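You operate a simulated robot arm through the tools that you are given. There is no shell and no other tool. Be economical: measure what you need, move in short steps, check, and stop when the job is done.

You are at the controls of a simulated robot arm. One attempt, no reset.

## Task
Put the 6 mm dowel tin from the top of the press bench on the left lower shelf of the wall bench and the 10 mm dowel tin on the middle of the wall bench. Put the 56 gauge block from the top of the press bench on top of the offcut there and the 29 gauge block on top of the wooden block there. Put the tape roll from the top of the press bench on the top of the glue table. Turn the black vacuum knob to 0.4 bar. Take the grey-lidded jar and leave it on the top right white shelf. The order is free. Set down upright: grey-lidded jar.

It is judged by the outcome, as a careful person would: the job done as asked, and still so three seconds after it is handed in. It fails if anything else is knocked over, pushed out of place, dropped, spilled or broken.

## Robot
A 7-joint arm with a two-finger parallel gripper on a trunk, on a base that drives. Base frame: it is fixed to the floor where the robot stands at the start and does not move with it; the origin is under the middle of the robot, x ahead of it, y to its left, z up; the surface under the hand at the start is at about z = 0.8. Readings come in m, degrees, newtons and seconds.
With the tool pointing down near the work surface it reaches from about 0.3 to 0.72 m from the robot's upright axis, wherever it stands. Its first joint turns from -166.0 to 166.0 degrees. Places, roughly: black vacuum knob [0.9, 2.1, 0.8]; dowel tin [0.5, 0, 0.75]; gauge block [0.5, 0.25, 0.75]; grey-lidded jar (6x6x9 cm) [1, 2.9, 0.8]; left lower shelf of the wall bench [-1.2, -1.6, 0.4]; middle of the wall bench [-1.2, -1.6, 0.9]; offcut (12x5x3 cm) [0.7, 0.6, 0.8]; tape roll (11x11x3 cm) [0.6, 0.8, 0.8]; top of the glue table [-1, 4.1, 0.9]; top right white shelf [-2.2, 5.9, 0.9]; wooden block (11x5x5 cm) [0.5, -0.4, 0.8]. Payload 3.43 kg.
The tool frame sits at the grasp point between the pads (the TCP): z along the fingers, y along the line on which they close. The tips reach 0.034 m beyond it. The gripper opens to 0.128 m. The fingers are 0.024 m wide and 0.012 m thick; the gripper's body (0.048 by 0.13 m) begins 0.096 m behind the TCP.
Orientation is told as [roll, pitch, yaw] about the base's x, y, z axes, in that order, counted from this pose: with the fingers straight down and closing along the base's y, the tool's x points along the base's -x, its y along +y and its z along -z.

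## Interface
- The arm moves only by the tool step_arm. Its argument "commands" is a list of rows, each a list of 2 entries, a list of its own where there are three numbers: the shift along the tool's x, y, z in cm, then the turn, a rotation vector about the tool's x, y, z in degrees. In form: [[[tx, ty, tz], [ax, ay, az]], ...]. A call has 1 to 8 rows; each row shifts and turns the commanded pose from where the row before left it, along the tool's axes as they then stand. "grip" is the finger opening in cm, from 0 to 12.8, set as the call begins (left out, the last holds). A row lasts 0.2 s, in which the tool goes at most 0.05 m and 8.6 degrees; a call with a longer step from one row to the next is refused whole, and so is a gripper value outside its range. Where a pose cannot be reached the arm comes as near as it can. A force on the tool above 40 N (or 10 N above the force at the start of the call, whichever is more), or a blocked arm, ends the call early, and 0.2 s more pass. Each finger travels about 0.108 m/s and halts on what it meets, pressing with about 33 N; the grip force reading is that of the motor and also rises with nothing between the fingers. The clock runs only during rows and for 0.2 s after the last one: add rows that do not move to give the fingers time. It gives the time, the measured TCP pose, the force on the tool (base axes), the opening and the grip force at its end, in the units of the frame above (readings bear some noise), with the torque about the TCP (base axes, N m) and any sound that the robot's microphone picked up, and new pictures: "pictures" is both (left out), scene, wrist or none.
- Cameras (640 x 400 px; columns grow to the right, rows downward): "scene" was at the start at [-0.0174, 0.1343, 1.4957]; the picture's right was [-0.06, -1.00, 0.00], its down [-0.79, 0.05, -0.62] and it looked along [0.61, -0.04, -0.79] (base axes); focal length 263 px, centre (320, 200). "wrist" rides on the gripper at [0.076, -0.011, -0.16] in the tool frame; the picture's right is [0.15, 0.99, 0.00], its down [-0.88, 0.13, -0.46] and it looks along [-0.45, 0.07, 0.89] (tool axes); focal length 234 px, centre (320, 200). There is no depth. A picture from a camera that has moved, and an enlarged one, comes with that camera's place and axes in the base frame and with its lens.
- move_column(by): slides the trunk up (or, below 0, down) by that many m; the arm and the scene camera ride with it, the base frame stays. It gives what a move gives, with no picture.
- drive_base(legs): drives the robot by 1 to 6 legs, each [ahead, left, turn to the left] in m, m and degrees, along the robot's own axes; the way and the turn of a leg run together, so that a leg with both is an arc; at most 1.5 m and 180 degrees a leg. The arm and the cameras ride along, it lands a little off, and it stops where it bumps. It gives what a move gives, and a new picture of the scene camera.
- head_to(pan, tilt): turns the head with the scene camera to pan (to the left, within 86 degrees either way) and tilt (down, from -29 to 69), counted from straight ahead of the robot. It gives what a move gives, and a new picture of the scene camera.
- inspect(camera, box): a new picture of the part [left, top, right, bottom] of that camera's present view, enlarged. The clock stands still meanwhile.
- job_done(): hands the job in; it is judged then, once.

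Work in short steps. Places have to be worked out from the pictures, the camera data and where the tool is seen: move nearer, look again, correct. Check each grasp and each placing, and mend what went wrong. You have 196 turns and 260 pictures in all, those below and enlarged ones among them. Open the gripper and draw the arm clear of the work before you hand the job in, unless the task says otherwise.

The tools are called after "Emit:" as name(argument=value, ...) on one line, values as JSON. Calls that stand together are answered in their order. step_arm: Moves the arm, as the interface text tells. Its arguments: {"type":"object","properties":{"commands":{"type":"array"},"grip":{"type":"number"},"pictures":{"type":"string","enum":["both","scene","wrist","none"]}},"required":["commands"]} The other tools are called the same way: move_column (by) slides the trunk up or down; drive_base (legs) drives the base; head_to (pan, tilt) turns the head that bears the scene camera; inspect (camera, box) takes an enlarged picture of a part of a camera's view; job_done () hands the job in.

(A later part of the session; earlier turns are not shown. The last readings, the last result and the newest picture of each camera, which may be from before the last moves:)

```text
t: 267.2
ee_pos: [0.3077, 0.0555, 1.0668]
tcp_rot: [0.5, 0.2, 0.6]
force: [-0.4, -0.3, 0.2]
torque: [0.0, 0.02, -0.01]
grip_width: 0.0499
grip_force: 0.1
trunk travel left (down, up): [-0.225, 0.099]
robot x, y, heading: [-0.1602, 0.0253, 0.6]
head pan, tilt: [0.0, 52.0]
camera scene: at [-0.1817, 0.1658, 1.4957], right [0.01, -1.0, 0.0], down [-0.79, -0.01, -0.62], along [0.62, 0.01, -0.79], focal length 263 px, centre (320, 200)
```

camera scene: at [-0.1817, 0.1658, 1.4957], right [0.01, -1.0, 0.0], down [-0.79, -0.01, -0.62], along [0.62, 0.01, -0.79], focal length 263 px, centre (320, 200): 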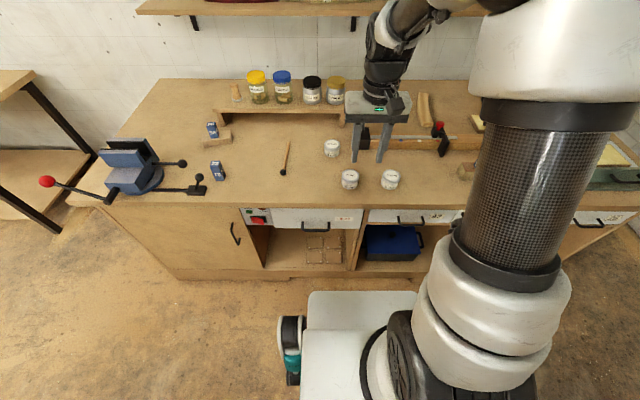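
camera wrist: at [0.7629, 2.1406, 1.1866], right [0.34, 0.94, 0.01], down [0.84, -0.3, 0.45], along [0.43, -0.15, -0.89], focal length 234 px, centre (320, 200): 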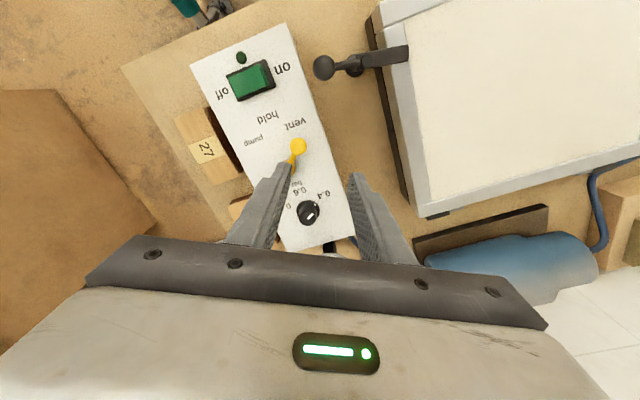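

All bench items are as I left them. Before picking the tins I turn to see the wall bench shelves to choose the grasp style.

Emit:
drive_base(legs=[[-0.1, 0, 0], [0, 0, -90]])

Emit:
head_to(pan=-35, tilt=30)

```text
t: 272.4
ee_pos: [-0.2506, -0.4459, 1.0661]
tcp_rot: [0.4, 0.2, -91.8]
force: [-0.4, -0.4, -0.6]
torque: [-0.04, -0.01, 0.02]
grip_width: 0.0501
grip_force: 0.0
trunk travel left (down, up): [-0.225, 0.099]
robot x, y, heading: [-0.2599, 0.024, -91.5]
head pan, tilt: [0.0, 52.0]
camera scene: at [-0.1232, 0.0355, 1.4957], right [-1.0, 0.03, 0.0], down [0.02, 0.79, -0.62], along [-0.02, -0.62, -0.79], focal length 263 px, centre (320, 200)
```

scene: 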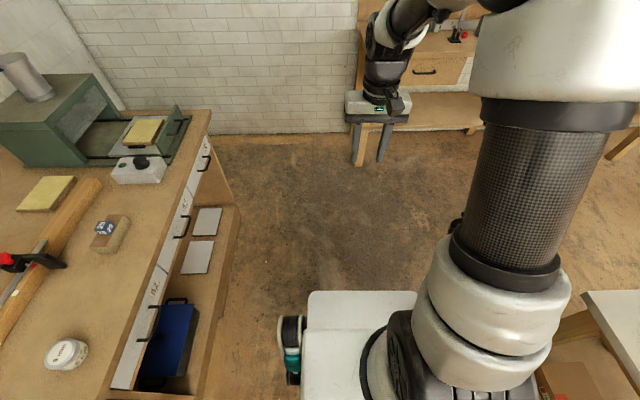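

```text
t: 273.4
ee_pos: [-0.2508, -0.4467, 1.0664]
tcp_rot: [0.4, 0.3, -91.8]
force: [0.2, 0.1, -0.6]
torque: [-0.01, 0.02, 0.01]
grip_width: 0.0501
grip_force: 0.1
trunk travel left (down, up): [-0.225, 0.099]
robot x, y, heading: [-0.2647, 0.0275, -91.7]
head pan, tilt: [-35.0, 30.0]
camera scene: at [-0.175, 0.0381, 1.5278], right [-0.8, 0.6, 0.0], down [0.3, 0.4, -0.87], along [-0.52, -0.69, -0.5], focal length 263 px, centre (320, 200)
```

scene: 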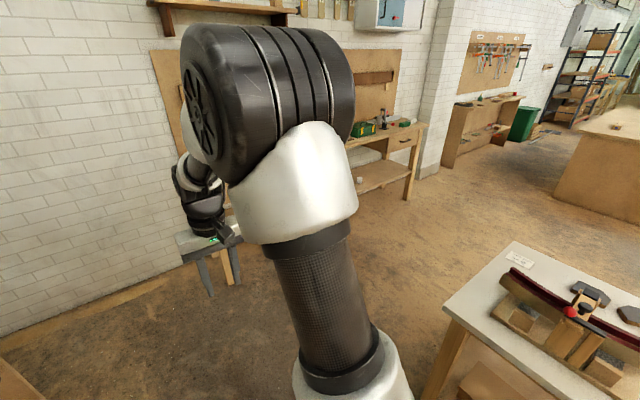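

The arm blocks the view; I turn further right so the wall bench appears left of the arm.

Emit:
drive_base(legs=[[0, 0, -55]])

Emit:
head_to(pan=28, tilt=25)

Emit:
inspect(camera="scene", box=[160, 60, 480, 260])

```text
t: 276.3
ee_pos: [-0.6458, -0.2477, 1.0665]
tcp_rot: [0.4, 0.2, -147.5]
force: [0.1, 1.2, 0.3]
torque: [-0.01, -0.01, -0.01]
grip_width: 0.0496
grip_force: 0.1
trunk travel left (down, up): [-0.225, 0.099]
robot x, y, heading: [-0.2608, 0.0266, -147.6]
head pan, tilt: [-35.0, 30.0]
camera scene: at [-0.2028, -0.0409, 1.5279], right [0.04, 1.0, 0.0], down [0.5, -0.02, -0.87], along [-0.87, 0.04, -0.5], focal length 263 px, centre (320, 200)
```

scene: 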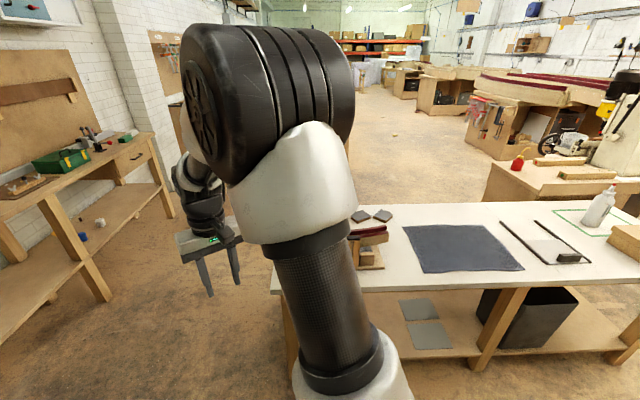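

```text
t: 277.6
ee_pos: [-0.6455, -0.2487, 1.067]
tcp_rot: [0.4, 0.2, -147.5]
force: [0.1, 0.4, 1.1]
torque: [0.02, 0.01, -0.01]
grip_width: 0.0499
grip_force: 0.0
trunk travel left (down, up): [-0.225, 0.099]
robot x, y, heading: [-0.2601, 0.0271, -147.5]
head pan, tilt: [28.0, 25.0]
camera scene: at [-0.1578, -0.125, 1.5358], right [-0.87, 0.49, 0.0], down [0.21, 0.37, -0.91], along [-0.45, -0.79, -0.42], focal length 263 px, centre (320, 200)
```

scene: 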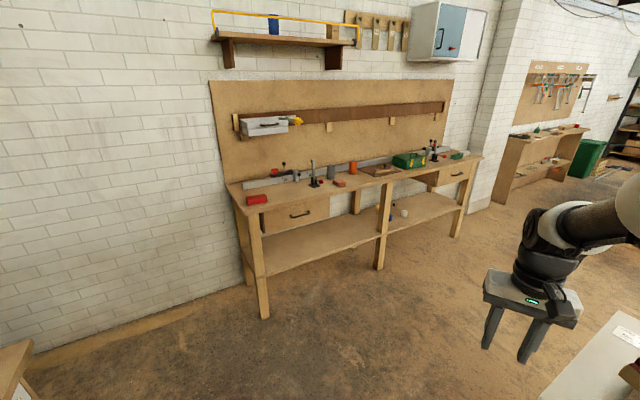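

```text
2.00 times, centred on (320, 160) of scene
camera zoom: at [-0.1578, -0.125, 1.5358], right [-0.87, 0.49, 0.0], down [0.21, 0.37, -0.91], along [-0.45, -0.79, -0.42], focal length 526 px, centre (320, 280)
```

zoom: 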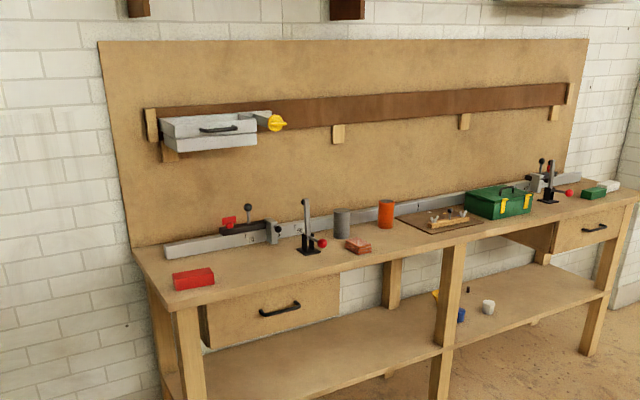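

The wall bench front is at y≈-1.37; its left lower shelf needs a tilted-hand placement, so I'll take the 6 mm tin with ~45° tilt from a stand-off robot position. I turn back to face the press bench, aligned with the 6 mm tin.

Emit:
drive_base(legs=[[0, 0, 147.5], [0.04, -0.09, 0]])

Emit:
head_to(pan=0, tilt=52)

Emit:
inspect(camera="scene", box=[300, 130, 420, 230])

```text
t: 285.3
ee_pos: [0.2481, -0.0546, 1.066]
tcp_rot: [0.4, 0.3, -2.1]
force: [-1.0, -0.4, 0.4]
torque: [0.0, -0.01, -0.02]
grip_width: 0.0499
grip_force: 0.0
trunk travel left (down, up): [-0.225, 0.099]
robot x, y, heading: [-0.2264, -0.0616, -2.2]
head pan, tilt: [28.0, 25.0]
camera scene: at [-0.2279, 0.1197, 1.5358], right [0.44, -0.9, 0.0], down [-0.38, -0.18, -0.91], along [0.81, 0.4, -0.42], focal length 263 px, centre (320, 200)
```

scene: 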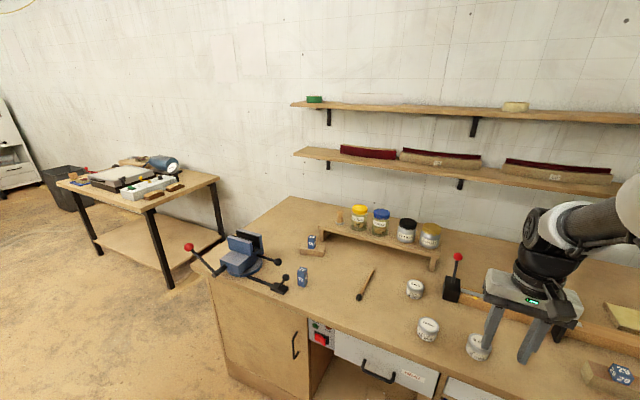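

```text
t: 286.2
ee_pos: [0.248, -0.057, 1.0671]
tcp_rot: [0.4, 0.2, -2.1]
force: [0.4, -0.1, -1.3]
torque: [0.0, 0.0, 0.0]
grip_width: 0.0502
grip_force: 0.2
trunk travel left (down, up): [-0.225, 0.099]
robot x, y, heading: [-0.224, -0.0648, -2.2]
head pan, tilt: [0.0, 52.0]
camera scene: at [-0.2357, 0.0768, 1.4957], right [-0.04, -1.0, 0.0], down [-0.79, 0.03, -0.62], along [0.62, -0.02, -0.79], focal length 263 px, centre (320, 200)
```

scene: 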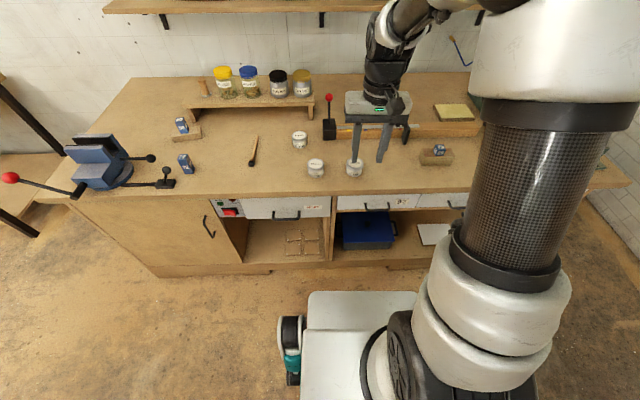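

```text
4.00 times, centred on (360, 180) of scene
camera zoom: at [-0.2357, 0.0768, 1.4957], right [-0.04, -1.0, 0.0], down [-0.79, 0.03, -0.62], along [0.62, -0.02, -0.79], focal length 1052 px, centre (160, 280)
```

zoom: 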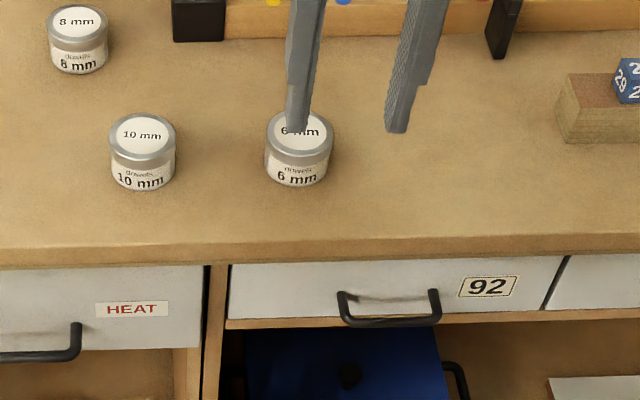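

The 6 mm tin is at ≈ (0.441, -0.070). I extend and lower toward it, then tilt 45°.

Emit:
step_arm(commands=[[[-3.3, -0.3, 2.5], [0, 0, 0]], [[-3.3, -0.3, 2.5], [0, 0, 0]], [[-3.3, -0.2, 2.5], [0, 0, 0]], [[-3.3, -0.2, 2], [0, 0, 0]], [[0, 0, 0], [0, -7.5, 0]], [[0, 0, 0], [0, -7.5, 0]], [[0, 0, 0], [0, -7.5, 0]], [[0, 0, 0], [0, -7.5, 0]]], grip=8.5, pictures="none")

Emit:
step_arm(commands=[[[0, 0, 0], [0, -7.5, 0]], [[0, 0, 0], [0, -7.5, 0]], [[0, 0, 0], [0, 0, 0]]], pictures="both")

```text
t: 288.1
ee_pos: [0.3783, -0.0701, 0.9709]
tcp_rot: [0.4, -30.0, -2.2]
force: [0.6, 0.3, -0.6]
torque: [0.02, 0.0, 0.01]
grip_width: 0.0848
grip_force: 0.1
trunk travel left (down, up): [-0.225, 0.099]
robot x, y, heading: [-0.2212, -0.0617, -2.1]
head pan, tilt: [0.0, 52.0]
```

```text
t: 288.9
ee_pos: [0.3781, -0.07, 0.971]
tcp_rot: [0.5, -44.8, -2.5]
force: [0.0, -0.9, -0.5]
torque: [0.01, 0.01, -0.01]
grip_width: 0.085
grip_force: 0.1
trunk travel left (down, up): [-0.225, 0.099]
robot x, y, heading: [-0.2268, -0.062, -1.9]
head pan, tilt: [0.0, 52.0]
camera scene: at [-0.2357, 0.0767, 1.4957], right [-0.04, -1.0, 0.0], down [-0.79, 0.03, -0.62], along [0.62, -0.02, -0.79], focal length 263 px, centre (320, 200)
camera wrist: at [0.2122, -0.076, 1.03], right [-0.07, 0.99, -0.1], down [0.31, 0.11, 0.94], along [0.95, 0.03, -0.31], focal length 234 px, centre (320, 200)
```

scene: 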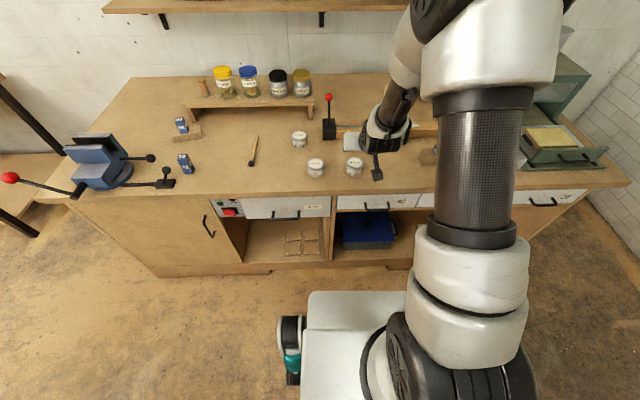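
wrist: 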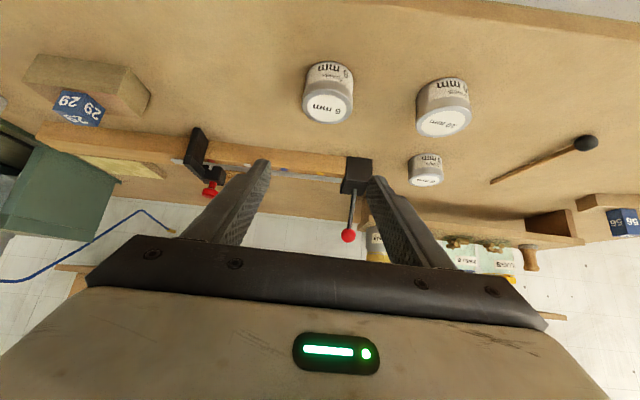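

Tin confirmed at ≈ (0.442, -0.071). I descend, then advance along the tool axis around it, stopping 2 cm short to check.

Emit:
step_arm(commands=[[[2.8, -0.1, 2.8], [0, 0, 0]], [[2.8, 0, 2.8], [0, 0, 0]], [[0, 0, 3], [0, 0, 0]], [[0, 0, 2.6], [0, 0, 0]], [[0, 0, 0], [0, 0, 0]]], pictures="wrist")

```text
t: 290.1
ee_pos: [0.4205, -0.0722, 0.8521]
tcp_rot: [0.4, -44.7, -2.5]
force: [0.1, 0.3, -0.6]
torque: [0.03, -0.01, 0.01]
grip_width: 0.085
grip_force: 0.1
trunk travel left (down, up): [-0.225, 0.099]
robot x, y, heading: [-0.2246, -0.0627, -1.9]
head pan, tilt: [0.0, 52.0]
camera wrist: at [0.2532, -0.0791, 0.9115], right [-0.07, 0.99, -0.1], down [0.31, 0.11, 0.94], along [0.95, 0.03, -0.31], focal length 234 px, centre (320, 200)
```

wrist: 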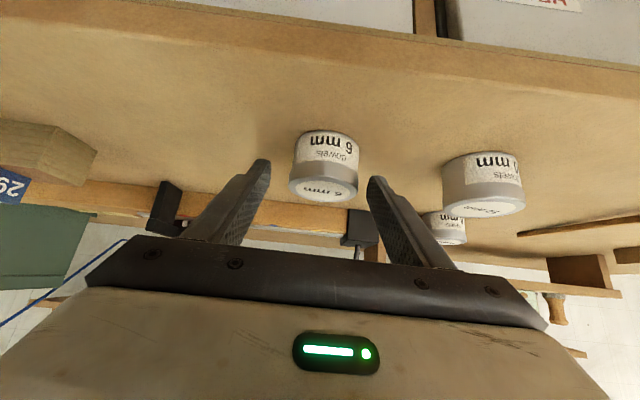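

Aligned; advance 1.6 cm and close.

Emit:
step_arm(commands=[[[0, 0.1, 1.6], [0, 0, 0]], [[0, 0, 0], [0, 0, 0]]], pictures="none")

Emit:
step_arm(commands=[[[0, 0, 0], [0, 0, 0]], [[0, 0, 0], [0, 0, 0]], [[0, 0, 0], [0, 0, 0]]], grip=3, pictures="wrist")

```text
t: 290.6
ee_pos: [0.4292, -0.0707, 0.8408]
tcp_rot: [0.5, -44.8, -2.4]
force: [0.3, 0.1, -0.7]
torque: [-0.01, -0.03, 0.01]
grip_width: 0.0853
grip_force: 0.0
trunk travel left (down, up): [-0.225, 0.099]
robot x, y, heading: [-0.2257, -0.0647, -1.9]
head pan, tilt: [0.0, 52.0]
```

```text
t: 291.4
ee_pos: [0.4305, -0.0715, 0.842]
tcp_rot: [0.5, -44.8, -2.5]
force: [0.6, 0.8, 1.2]
torque: [-0.06, -0.02, 0.06]
grip_width: 0.0585
grip_force: 33.1
trunk travel left (down, up): [-0.225, 0.099]
robot x, y, heading: [-0.2211, -0.0635, -1.9]
head pan, tilt: [0.0, 52.0]
camera wrist: at [0.2637, -0.0772, 0.9012], right [-0.07, 0.99, -0.1], down [0.31, 0.11, 0.94], along [0.95, 0.03, -0.31], focal length 234 px, centre (320, 200)
```

wrist: 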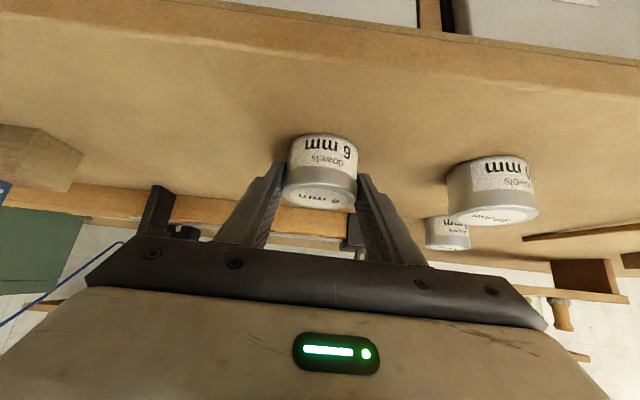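

Gripped at 5.85 cm. Lift ~12 cm and check hold.

Emit:
step_arm(commands=[[[-1, 0, -1], [0, 0, 0]], [[-2.5, 0, -2.5], [0, 0, 0]], [[-2.5, 0, -2.5], [0, 0, 0]], [[-2.5, 0, -2.5], [0, 0, 0]], [[0, 0, 0], [0, 0, 0]]], pictures="wrist")

```text
t: 292.6
ee_pos: [0.432, -0.0673, 0.9597]
tcp_rot: [0.4, -44.8, -2.5]
force: [0.3, 0.7, -1.4]
torque: [0.0, 0.02, 0.02]
grip_width: 0.0589
grip_force: 32.8
trunk travel left (down, up): [-0.225, 0.099]
robot x, y, heading: [-0.2242, -0.0654, -1.7]
head pan, tilt: [0.0, 52.0]
camera wrist: at [0.2649, -0.0752, 1.0196], right [-0.07, 0.99, -0.1], down [0.31, 0.11, 0.94], along [0.95, 0.03, -0.31], focal length 234 px, centre (320, 200)
```

wrist: 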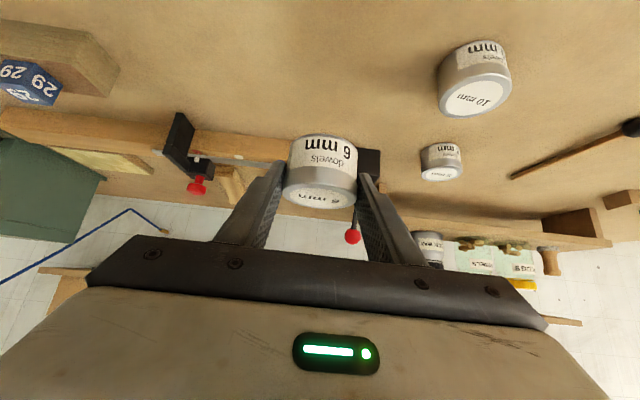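

Held. I turn right in place, move ahead and then sideways to face the wall bench's left half.

Emit:
drive_base(legs=[[0, 0, -88], [0.55, 0, 0], [0, -0.8, 0]])

Emit:
head_to(pan=10, tilt=40)

```text
t: 307.1
ee_pos: [-0.9665, -1.2759, 0.9611]
tcp_rot: [0.5, -44.9, -90.1]
force: [0.0, 0.4, -0.6]
torque: [0.01, 0.01, -0.03]
grip_width: 0.0587
grip_force: 32.5
trunk travel left (down, up): [-0.225, 0.099]
robot x, y, heading: [-0.9872, -0.6205, -89.8]
head pan, tilt: [0.0, 52.0]
camera scene: at [-0.8499, -0.6073, 1.4957], right [-1.0, -0.01, 0.0], down [-0.01, 0.79, -0.62], along [0.0, -0.62, -0.79], focal length 263 px, centre (320, 200)
```

scene: 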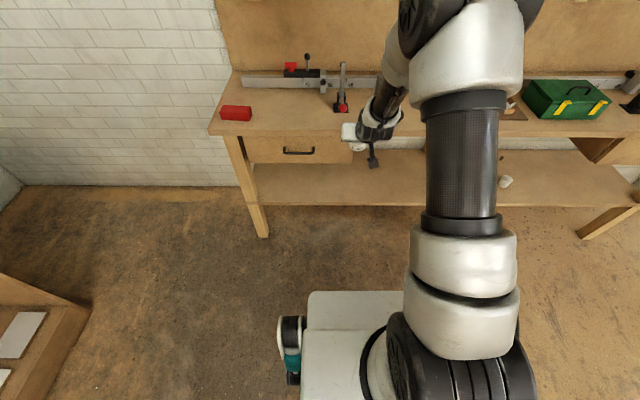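

```text
t: 307.8
ee_pos: [-0.9668, -1.2755, 0.9592]
tcp_rot: [0.7, -44.7, -90.0]
force: [-0.5, -1.0, -1.1]
torque: [0.02, -0.01, 0.01]
grip_width: 0.0587
grip_force: 33.5
trunk travel left (down, up): [-0.225, 0.099]
robot x, y, heading: [-0.9867, -0.6212, -89.6]
head pan, tilt: [10.0, 40.0]
camera scene: at [-0.8351, -0.6158, 1.5124], right [-0.98, -0.18, 0.0], down [-0.12, 0.63, -0.77], along [0.14, -0.75, -0.64], focal length 263 px, centre (320, 200)
```

scene: 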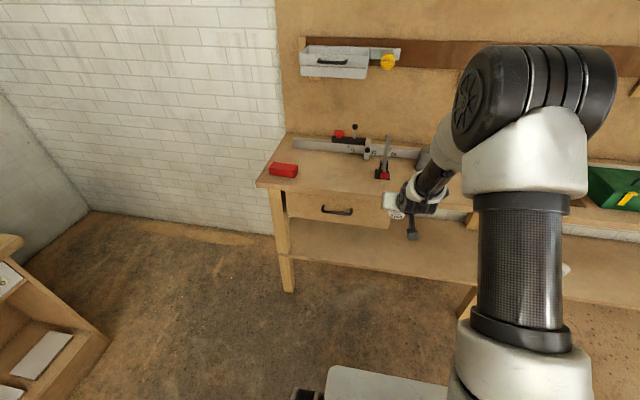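

The wall bench top is z≈0.84 (front y≈-1.46) and the lower shelf z≈0.36. I lower the trunk fully, then the arm, in front of the bench.

Emit:
move_column(by=-0.22)

Emit:
step_arm(commands=[[[3, 0, 3], [0, 0, 0]], [[3, 0, 3], [0, 0, 0]], [[3, 0, 3], [0, 0, 0]], [[3, 0, 3], [0, 0, 0]], [[0, 0, 0], [0, 0, 0]]], pictures="both")

```text
t: 310.1
ee_pos: [-0.9662, -1.2758, 0.7396]
tcp_rot: [0.6, -44.7, -90.0]
force: [0.6, 0.9, -0.2]
torque: [-0.01, 0.02, -0.02]
grip_width: 0.0589
grip_force: 33.0
trunk travel left (down, up): [-0.005, 0.319]
robot x, y, heading: [-0.9846, -0.622, -89.6]
head pan, tilt: [10.0, 40.0]
```

```text
t: 311.4
ee_pos: [-0.964, -1.2732, 0.5665]
tcp_rot: [0.6, -44.8, -90.0]
force: [-0.5, 0.0, -0.5]
torque: [-0.01, 0.03, 0.0]
grip_width: 0.0587
grip_force: 32.9
trunk travel left (down, up): [-0.005, 0.319]
robot x, y, heading: [-0.984, -0.6202, -89.8]
head pan, tilt: [10.0, 40.0]
camera scene: at [-0.835, -0.6158, 1.2925], right [-0.98, -0.18, 0.0], down [-0.12, 0.63, -0.77], along [0.14, -0.75, -0.64], focal length 263 px, centre (320, 200)
camera wrist: at [-0.9762, -1.1069, 0.6261], right [0.99, 0.11, -0.1], down [0.13, -0.3, 0.94], along [0.07, -0.95, -0.31], focal length 234 px, centre (320, 200)
```

scene: 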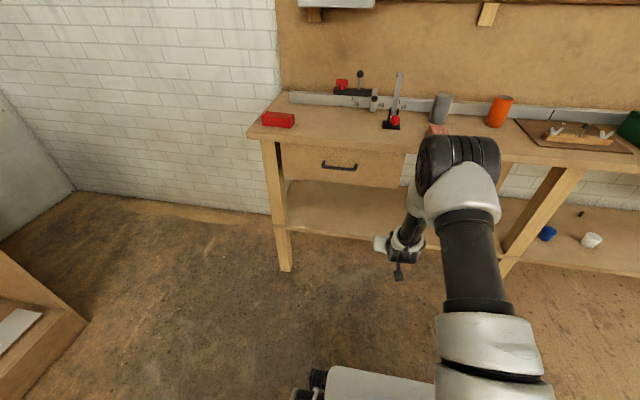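
wrist: 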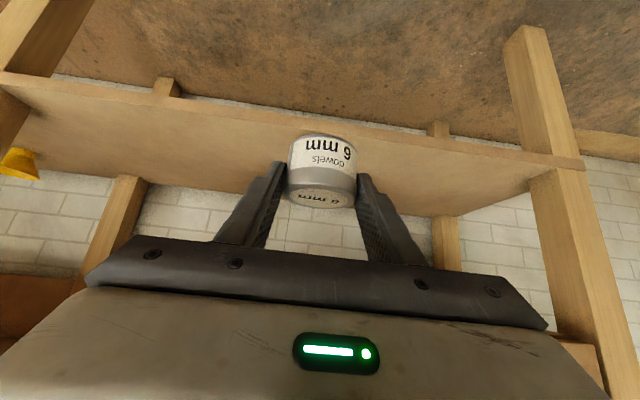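

The left bay spans x≈-1.45…-0.51 with its shelf at z≈0.37; I'm centred on it. I lower 11.5 cm more and check.

Emit:
step_arm(commands=[[[2.75, 0, 2.75], [0, 0, 0]], [[2.75, 0, 2.75], [0, 0, 0]], [[2.65, 0, 2.65], [0, 0, 0]], [[0, 0, 0], [0, 0, 0]]], pictures="both")

```text
t: 312.4
ee_pos: [-0.9645, -1.2751, 0.4522]
tcp_rot: [0.6, -44.9, -90.0]
force: [0.0, 1.2, -0.3]
torque: [0.01, 0.0, 0.04]
grip_width: 0.0589
grip_force: 32.6
trunk travel left (down, up): [-0.005, 0.319]
robot x, y, heading: [-0.9872, -0.6219, -89.4]
head pan, tilt: [10.0, 40.0]
camera scene: at [-0.835, -0.6158, 1.2925], right [-0.98, -0.18, 0.0], down [-0.12, 0.63, -0.77], along [0.14, -0.75, -0.64], focal length 263 px, centre (320, 200)
camera wrist: at [-0.977, -1.1088, 0.5123], right [0.99, 0.11, -0.1], down [0.13, -0.3, 0.94], along [0.07, -0.95, -0.31], focal length 234 px, centre (320, 200)
```

scene: 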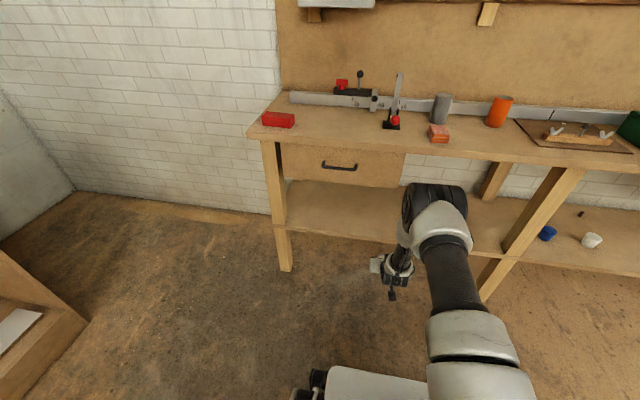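
wrist: 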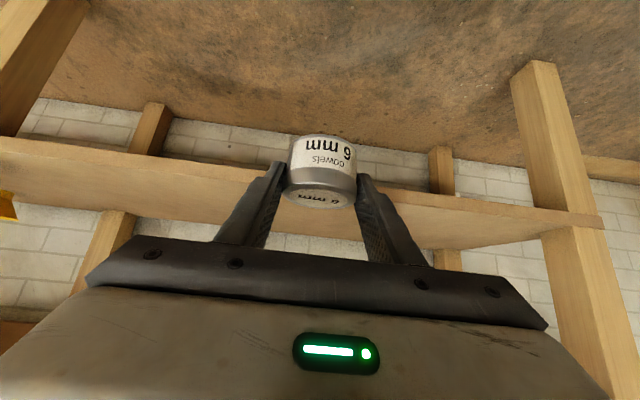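

Shelf surface at z≈0.37, tin bottom at 0.41; the elbow will stay clear of the bench edge. I drive ahead 0.25 m.

Emit:
drive_base(legs=[[0.17, 0, 0]])

Emit:
drive_base(legs=[[0.08, 0, 0]])

Emit:
step_arm(commands=[[[0.35, 0, 0.35], [0, 0, 0]], [[0.35, 0, 0.35], [0, 0, 0]], [[0, 0, 0], [0, 0, 0]]], pictures="wrist")

```text
t: 313.8
ee_pos: [-0.9645, -1.4406, 0.4522]
tcp_rot: [0.5, -44.8, -90.1]
force: [-0.3, 1.1, -1.3]
torque: [0.02, 0.0, -0.01]
grip_width: 0.0586
grip_force: 33.4
trunk travel left (down, up): [-0.005, 0.319]
robot x, y, heading: [-0.9849, -0.7901, -90.1]
head pan, tilt: [10.0, 40.0]
camera scene: at [-0.834, -0.7829, 1.2925], right [-0.98, -0.18, 0.0], down [-0.12, 0.63, -0.77], along [0.14, -0.75, -0.64], focal length 263 px, centre (320, 200)
```

scene: 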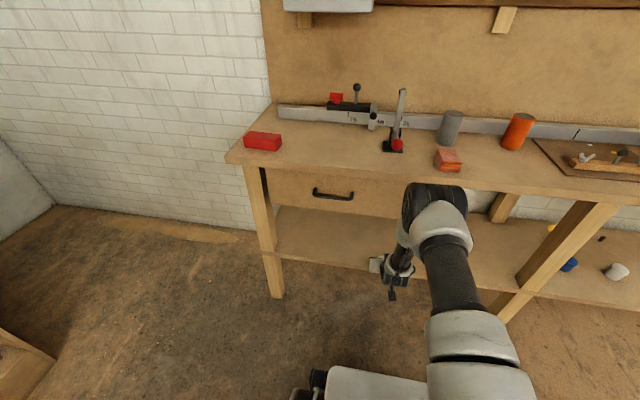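

```text
t: 314.9
ee_pos: [-0.9636, -1.5205, 0.4527]
tcp_rot: [0.6, -44.8, -90.0]
force: [0.2, -0.5, -0.7]
torque: [-0.04, 0.0, -0.01]
grip_width: 0.0589
grip_force: 33.1
trunk travel left (down, up): [-0.005, 0.319]
robot x, y, heading: [-0.9866, -0.8704, -89.6]
head pan, tilt: [10.0, 40.0]
camera scene: at [-0.8334, -0.8618, 1.2925], right [-0.98, -0.18, 0.0], down [-0.12, 0.63, -0.77], along [0.14, -0.75, -0.64], focal length 263 px, centre (320, 200)
```

scene: 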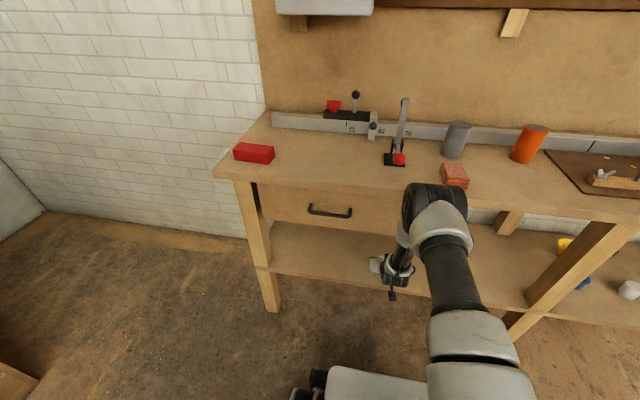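

```text
t: 315.7
ee_pos: [-0.9631, -1.5212, 0.4423]
tcp_rot: [0.6, -44.8, -90.0]
force: [0.4, 0.3, -0.8]
torque: [0.03, 0.02, 0.02]
grip_width: 0.0587
grip_force: 33.4
trunk travel left (down, up): [-0.005, 0.319]
robot x, y, heading: [-0.9875, -0.8695, -89.8]
head pan, tilt: [10.0, 40.0]
camera wrist: at [-0.9752, -1.3553, 0.5021], right [0.99, 0.11, -0.1], down [0.13, -0.3, 0.94], along [0.08, -0.95, -0.31], focal length 234 px, centre (320, 200)
```

wrist: 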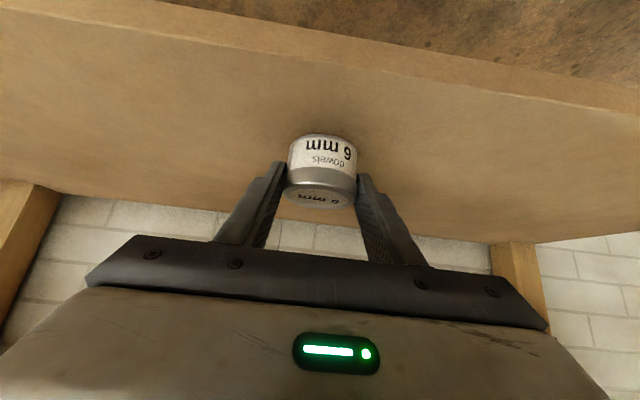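

The tin is over the shelf (edge at y≈-1.47). I move it 2 cm further in, then lower in small steps.

Emit:
step_arm(commands=[[[-1.4, 0, 1.4], [0, 0, 0]], [[0.7, 0, 0.7], [0, 0, 0]], [[0.5, 0, 0.5], [0, 0, 0]], [[0.21, 0, 0.21], [0, 0, 0]], [[0.21, 0, 0.21], [0, 0, 0]], [[0.21, 0, 0.21], [0, 0, 0]], [[0, 0, 0], [0, 0, 0]]], pictures="wrist")

```text
t: 317.3
ee_pos: [-0.962, -1.5426, 0.4202]
tcp_rot: [0.6, -45.3, -90.1]
force: [2.9, -7.9, 25.9]
torque: [-0.43, -0.03, 0.13]
grip_width: 0.0587
grip_force: 33.2
trunk travel left (down, up): [-0.005, 0.319]
robot x, y, heading: [-0.9848, -0.8712, -89.7]
head pan, tilt: [10.0, 40.0]
camera wrist: at [-0.9742, -1.3765, 0.4785], right [0.99, 0.11, -0.1], down [0.13, -0.29, 0.95], along [0.08, -0.95, -0.3], focal length 234 px, centre (320, 200)
```

wrist: 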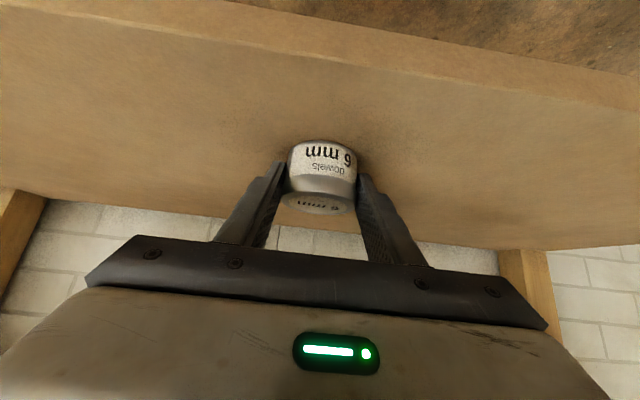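

Contact (26 N). I relieve slightly, open and withdraw along the tool axis.

Emit:
step_arm(commands=[[[-0.15, 0, -0.15], [0, 0, 0]]], pictures="none")

Emit:
step_arm(commands=[[[0, 0, 0], [0, 0, 0]], [[0, 0, 0], [0, 0, 0]], [[0, 0, -2], [0, 0, 0]], [[0, 0, -3], [0, 0, 0]], [[0, 0, -4], [0, 0, 0]], [[0, 0, 0], [0, 0, 0]]], grip=8.5, pictures="wrist")

```text
t: 317.7
ee_pos: [-0.9636, -1.5412, 0.4209]
tcp_rot: [0.7, -45.2, -89.9]
force: [2.8, -6.8, 18.7]
torque: [-0.77, -0.02, 0.1]
grip_width: 0.0588
grip_force: 32.8
trunk travel left (down, up): [-0.005, 0.319]
robot x, y, heading: [-0.984, -0.8706, -89.5]
head pan, tilt: [10.0, 40.0]
```

```text
t: 319.1
ee_pos: [-0.9636, -1.4771, 0.4816]
tcp_rot: [0.5, -44.8, -90.0]
force: [-0.3, -0.7, -0.6]
torque: [0.01, 0.0, -0.03]
grip_width: 0.0851
grip_force: 0.1
trunk travel left (down, up): [-0.005, 0.319]
robot x, y, heading: [-0.9868, -0.8654, -89.5]
head pan, tilt: [10.0, 40.0]
camera wrist: at [-0.9758, -1.3112, 0.5409], right [0.99, 0.11, -0.1], down [0.13, -0.3, 0.94], along [0.07, -0.95, -0.31], focal length 234 px, centre (320, 200)
```

wrist: 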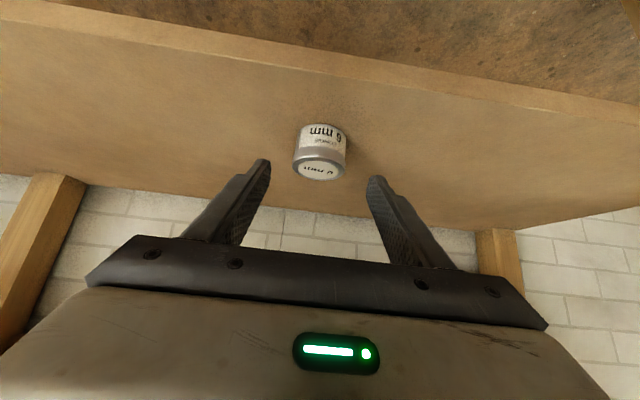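

6 mm tin stands on the left lower shelf. I back out, raise trunk and arm, and straighten the hand.

Emit:
drive_base(legs=[[-0.25, 0, 0]])

Emit:
move_column(by=0.22)

Emit:
step_arm(commands=[[[-3.1, 0, -3.1], [0, 0, 0]], [[-3.1, 0, -3.1], [0, 0, 0]], [[-3.1, 0, -3.1], [0, 0, 0]], [[-3.1, 0, -3.1], [0, 0, 0]], [[-3.1, 0, -3.1], [0, 0, 0]], [[-3.1, 0, -3.1], [0, 0, 0]], [[-3.1, 0, -3.1], [0, 0, 0]]], pictures="none")

Emit:
step_arm(commands=[[[0, 0, 0], [0, 7.5, 0]], [[0, 0, 0], [0, 7.5, 0]], [[0, 0, 0], [0, 7.5, 0]], [[0, 0, 0], [0, 7.5, 0]], [[0, 0, 0], [0, 7.5, 0]], [[0, 0, 0], [0, 7.5, 0]], [[4, 0, 0], [0, 0, 0]], [[4, 0, 0], [0, 0, 0]]], pictures="none")

Emit:
head_to(pan=-10, tilt=45)

```text
t: 320.9
ee_pos: [-0.9634, -1.2263, 0.4814]
tcp_rot: [0.6, -44.8, -89.7]
force: [0.0, 0.9, 0.1]
torque: [0.04, -0.03, 0.0]
grip_width: 0.0851
grip_force: 0.0
trunk travel left (down, up): [-0.005, 0.319]
robot x, y, heading: [-0.9866, -0.6145, -89.3]
head pan, tilt: [10.0, 40.0]
camera scene: at [-0.8357, -0.6106, 1.2925], right [-0.98, -0.18, 0.0], down [-0.12, 0.63, -0.77], along [0.14, -0.75, -0.64], focal length 263 px, centre (320, 200)
```

scene: 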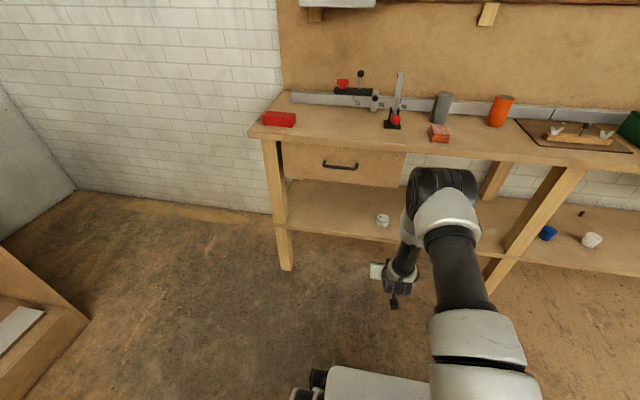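

```text
t: 323.2
ee_pos: [-0.9637, -1.226, 0.7006]
tcp_rot: [0.5, -44.8, -89.9]
force: [-0.2, -1.2, 0.0]
torque: [0.0, 0.0, 0.0]
grip_width: 0.0849
grip_force: 0.1
trunk travel left (down, up): [-0.225, 0.099]
robot x, y, heading: [-0.9876, -0.6152, -89.3]
head pan, tilt: [10.0, 40.0]
```

```text
t: 324.8
ee_pos: [-0.9669, -1.2277, 1.0067]
tcp_rot: [0.6, -44.8, -89.8]
force: [0.0, 0.1, -0.1]
torque: [0.01, 0.03, -0.03]
grip_width: 0.0851
grip_force: 0.0
trunk travel left (down, up): [-0.225, 0.099]
robot x, y, heading: [-0.9873, -0.6182, -89.3]
head pan, tilt: [10.0, 40.0]
```

```text
t: 326.6
ee_pos: [-0.9671, -1.1492, 1.0085]
tcp_rot: [0.5, 0.2, -89.5]
force: [-0.1, 0.4, -0.6]
torque: [0.01, 0.01, 0.01]
grip_width: 0.0852
grip_force: 0.1
trunk travel left (down, up): [-0.225, 0.099]
robot x, y, heading: [-0.9883, -0.6203, -89.6]
head pan, tilt: [10.0, 40.0]
```

```text
t: 327.4
ee_pos: [-0.9662, -1.1487, 1.0081]
tcp_rot: [0.5, 0.3, -89.5]
force: [0.1, 0.5, 0.5]
torque: [0.02, 0.0, 0.01]
grip_width: 0.0849
grip_force: 0.0
trunk travel left (down, up): [-0.225, 0.099]
robot x, y, heading: [-0.9868, -0.6161, -89.6]
head pan, tilt: [-10.0, 45.0]
camera scene: at [-0.8645, -0.6073, 1.5053], right [-0.99, 0.16, 0.0], down [0.12, 0.7, -0.71], along [-0.12, -0.7, -0.71], focal length 263 px, centre (320, 200)
```

scene: 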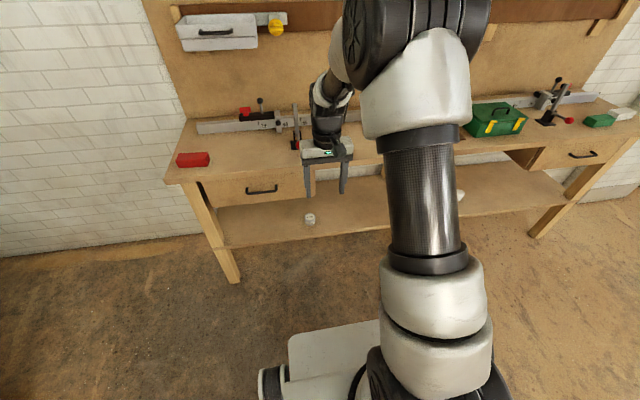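

Top-middle free spot noted at ≈ (-1.35, -1.58). Now back to the press bench for the 10 mm tin.

Emit:
drive_base(legs=[[0, 0.8, 0], [-0.66, 0, 0], [0, 0, 89.6]])

Emit:
step_arm(commands=[[[-3, 0, 0], [0, 0, 0]]], pictures="both")

```text
t: 342.6
ee_pos: [0.3411, 0.039, 1.0081]
tcp_rot: [0.4, 0.2, -1.9]
force: [-0.4, -0.3, -1.5]
torque: [0.02, 0.0, 0.0]
grip_width: 0.0849
grip_force: 0.1
trunk travel left (down, up): [-0.225, 0.099]
robot x, y, heading: [-0.1882, 0.0436, -2.1]
head pan, tilt: [-10.0, 45.0]
camera scene: at [-0.198, 0.1659, 1.5052], right [-0.21, -0.98, 0.0], down [-0.69, 0.15, -0.71], along [0.69, -0.15, -0.71], focal length 263 px, centre (320, 200)
```

scene: 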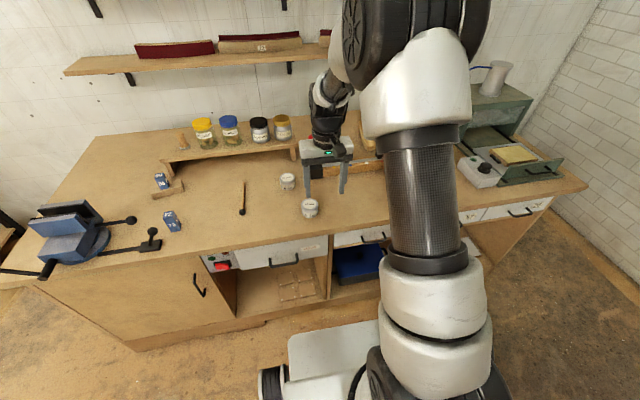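

```text
t: 343.0
ee_pos: [0.3729, 0.0369, 1.0088]
tcp_rot: [0.4, 0.2, -2.0]
force: [0.3, -0.8, 0.0]
torque: [0.0, -0.02, 0.03]
grip_width: 0.0851
grip_force: 0.0
trunk travel left (down, up): [-0.225, 0.099]
robot x, y, heading: [-0.1889, 0.0378, -1.9]
head pan, tilt: [-10.0, 45.0]
camera scene: at [-0.1982, 0.1659, 1.5052], right [-0.21, -0.98, 0.0], down [-0.69, 0.15, -0.71], along [0.69, -0.15, -0.71], focal length 263 px, centre (320, 200)
camera wrist: at [0.2974, 0.0266, 1.1682], right [-0.11, 0.99, 0.01], down [0.89, 0.1, 0.45], along [0.45, 0.06, -0.89], focal length 234 px, centre (320, 200)
```

scene: 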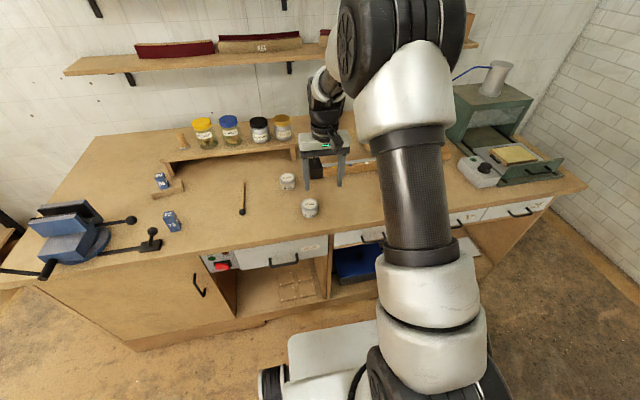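
wrist: 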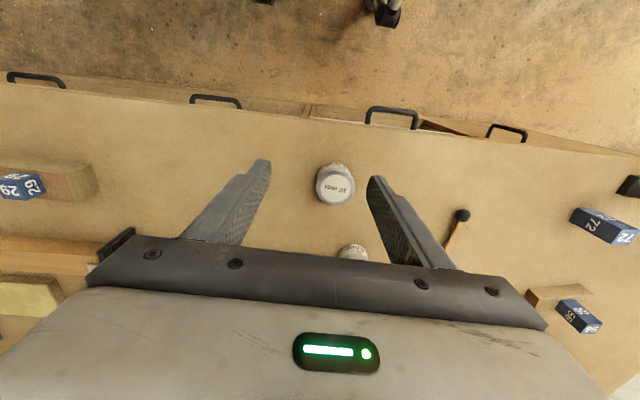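

10 mm tin at ≈ (0.438, 0.072). I centre over it and descend to z≈0.885, then check.

Emit:
step_arm(commands=[[[-3.3, 1.9, 0], [0, 0, 0]], [[-3.2, 1.85, 0], [0, 0, 0]], [[0, 0, 4.5], [0, 0, 0]], [[0, 0, 4.5], [0, 0, 0]], [[0, 0, 3.2], [0, 0, 0]], [[0, 0, 0], [0, 0, 0]]], pictures="wrist")

```text
t: 344.4
ee_pos: [0.4379, 0.0744, 0.8874]
tcp_rot: [0.3, 0.1, -1.9]
force: [0.1, -0.9, -1.3]
torque: [0.0, -0.01, 0.02]
grip_width: 0.0852
grip_force: 0.1
trunk travel left (down, up): [-0.225, 0.099]
robot x, y, heading: [-0.1877, 0.0467, -2.0]
head pan, tilt: [-10.0, 45.0]
camera wrist: at [0.3626, 0.064, 1.0462], right [-0.11, 0.99, 0.01], down [0.89, 0.1, 0.45], along [0.45, 0.06, -0.89], focal length 234 px, centre (320, 200)
```

wrist: 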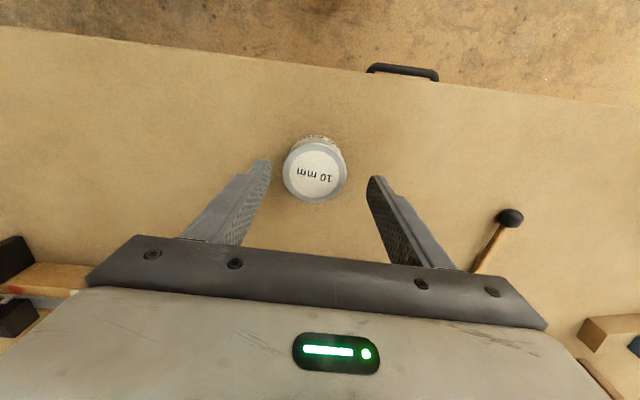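

Centred; shift -4 mm in y, descend 4.5 cm and close.

Emit:
step_arm(commands=[[[0, -0.4, 0], [0, 0, 0]], [[0, 0, 2.5], [0, 0, 0]], [[0, 0, 2], [0, 0, 0]], [[0, 0, 0], [0, 0, 0]]], pictures="none")

Emit:
step_arm(commands=[[[0, 0, 0], [0, 0, 0]], [[0, 0, 0], [0, 0, 0]], [[0, 0, 0], [0, 0, 0]]], grip=3, pictures="none")

Emit:
step_arm(commands=[[[0, 0, -2], [0, 0, 0]], [[0, 0, -4.5], [0, 0, 0]], [[0, 0, -4.5], [0, 0, 0]], [[0, 0, -4.5], [0, 0, 0]], [[0, 0, 0], [0, 0, 0]]], pictures="wrist")

```text
t: 345.4
ee_pos: [0.4374, 0.0717, 0.8422]
tcp_rot: [0.4, 0.1, -1.9]
force: [0.9, -0.1, -0.4]
torque: [0.02, 0.01, 0.02]
grip_width: 0.0849
grip_force: 0.0
trunk travel left (down, up): [-0.225, 0.099]
robot x, y, heading: [-0.1875, 0.043, -1.7]
head pan, tilt: [-10.0, 45.0]
```

```text
t: 346.2
ee_pos: [0.4376, 0.0713, 0.8423]
tcp_rot: [0.4, 0.2, -1.9]
force: [0.4, -0.5, 0.6]
torque: [0.01, -0.07, -0.01]
grip_width: 0.0588
grip_force: 32.9
trunk travel left (down, up): [-0.225, 0.099]
robot x, y, heading: [-0.1897, 0.0407, -1.9]
head pan, tilt: [-10.0, 45.0]
```

```text
t: 347.4
ee_pos: [0.4401, 0.068, 0.9957]
tcp_rot: [0.3, 0.2, -1.8]
force: [-0.2, -0.2, -0.2]
torque: [0.0, -0.03, -0.01]
grip_width: 0.0588
grip_force: 33.0
trunk travel left (down, up): [-0.225, 0.099]
robot x, y, heading: [-0.1858, 0.0397, -2.2]
head pan, tilt: [-10.0, 45.0]
camera wrist: at [0.3665, 0.0573, 1.1553], right [-0.11, 0.99, 0.01], down [0.89, 0.1, 0.45], along [0.45, 0.06, -0.89], focal length 234 px, centre (320, 200)
```

wrist: 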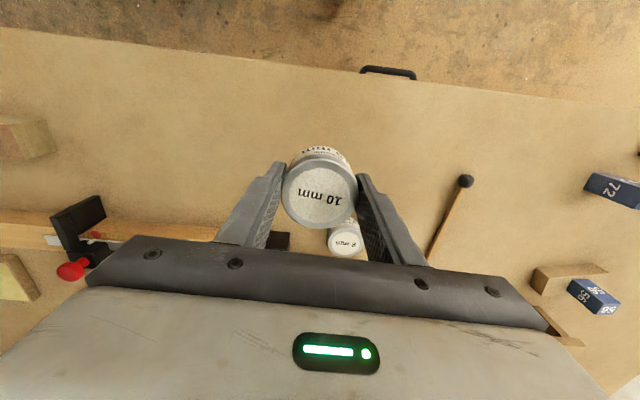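

10 mm tin is held. I drive to the wall bench's middle and look at the spot.

Emit:
drive_base(legs=[[0, 0, -88], [0.6, 0, 0], [0, -1.17, 0]])

Emit:
head_to(pan=10, tilt=40)

```text
t: 365.8
ee_pos: [-1.2647, -1.2408, 0.9955]
tcp_rot: [0.4, 0.2, -86.2]
force: [-0.2, 0.0, -2.1]
torque: [0.0, 0.0, 0.01]
grip_width: 0.0583
grip_force: 32.7
trunk travel left (down, up): [-0.225, 0.099]
robot x, y, heading: [-1.3552, -0.6148, -86.2]
head pan, tilt: [-10.0, 45.0]
camera scene: at [-1.2309, -0.597, 1.5052], right [-0.99, 0.11, 0.0], down [0.08, 0.7, -0.71], along [-0.08, -0.7, -0.71], focal length 263 px, centre (320, 200)
```

scene: 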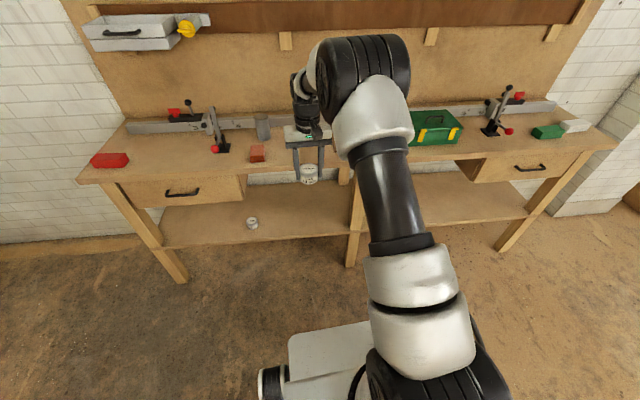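

```text
t: 366.6
ee_pos: [-1.2642, -1.2393, 0.9951]
tcp_rot: [0.4, 0.2, -86.2]
force: [-0.3, 0.0, -0.6]
torque: [0.03, 0.01, 0.0]
grip_width: 0.0586
grip_force: 33.2
trunk travel left (down, up): [-0.225, 0.099]
robot x, y, heading: [-1.3581, -0.6122, -86.4]
head pan, tilt: [10.0, 40.0]
camera scene: at [-1.2019, -0.5987, 1.5125], right [-0.97, -0.24, 0.0], down [-0.15, 0.62, -0.77], along [0.18, -0.74, -0.64], focal length 263 px, centre (320, 200)
```

scene: 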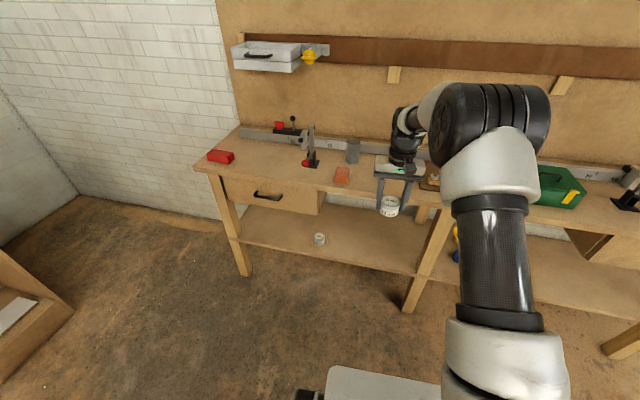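

I drive ahead 0.27 m with a small right shift and heading fix, so the tin hovers over the front-middle of the bench.

Emit:
drive_base(legs=[[0.27, -0.06, -3.6]])

Emit:
step_arm(commands=[[[0, 0, 0], [0, 0, 0]]], pictures="wrist")

```text
t: 368.5
ee_pos: [-1.355, -1.5113, 0.9958]
tcp_rot: [0.5, 0.1, -90.1]
force: [-0.4, 0.2, -0.9]
torque: [0.0, -0.01, -0.02]
grip_width: 0.0586
grip_force: 32.7
trunk travel left (down, up): [-0.225, 0.099]
robot x, y, heading: [-1.4028, -0.878, -89.9]
head pan, tilt: [10.0, 40.0]
camera scene: at [-1.2511, -0.8746, 1.5125], right [-0.98, -0.17, 0.0], down [-0.11, 0.63, -0.77], along [0.13, -0.75, -0.64], focal length 263 px, centre (320, 200)
```

scene: 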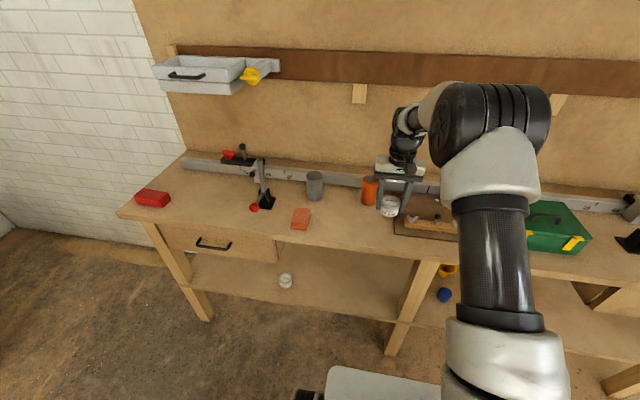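

```text
t: 368.9
ee_pos: [-1.3555, -1.51, 0.9952]
tcp_rot: [0.4, 0.2, -90.1]
force: [0.2, 0.7, -1.1]
torque: [-0.02, 0.0, 0.02]
grip_width: 0.0584
grip_force: 32.5
trunk travel left (down, up): [-0.225, 0.099]
robot x, y, heading: [-1.4036, -0.8814, -90.0]
head pan, tilt: [10.0, 40.0]
camera wrist: at [-1.3673, -1.4355, 1.1548], right [0.99, 0.15, 0.01], down [0.13, -0.88, 0.45], along [0.07, -0.45, -0.89], focal length 234 px, centre (320, 200)
```

wrist: 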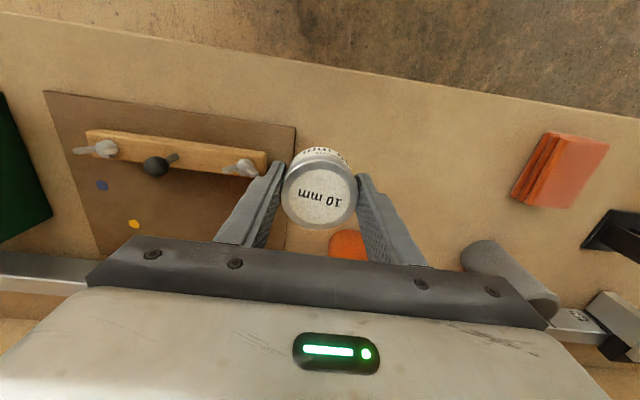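

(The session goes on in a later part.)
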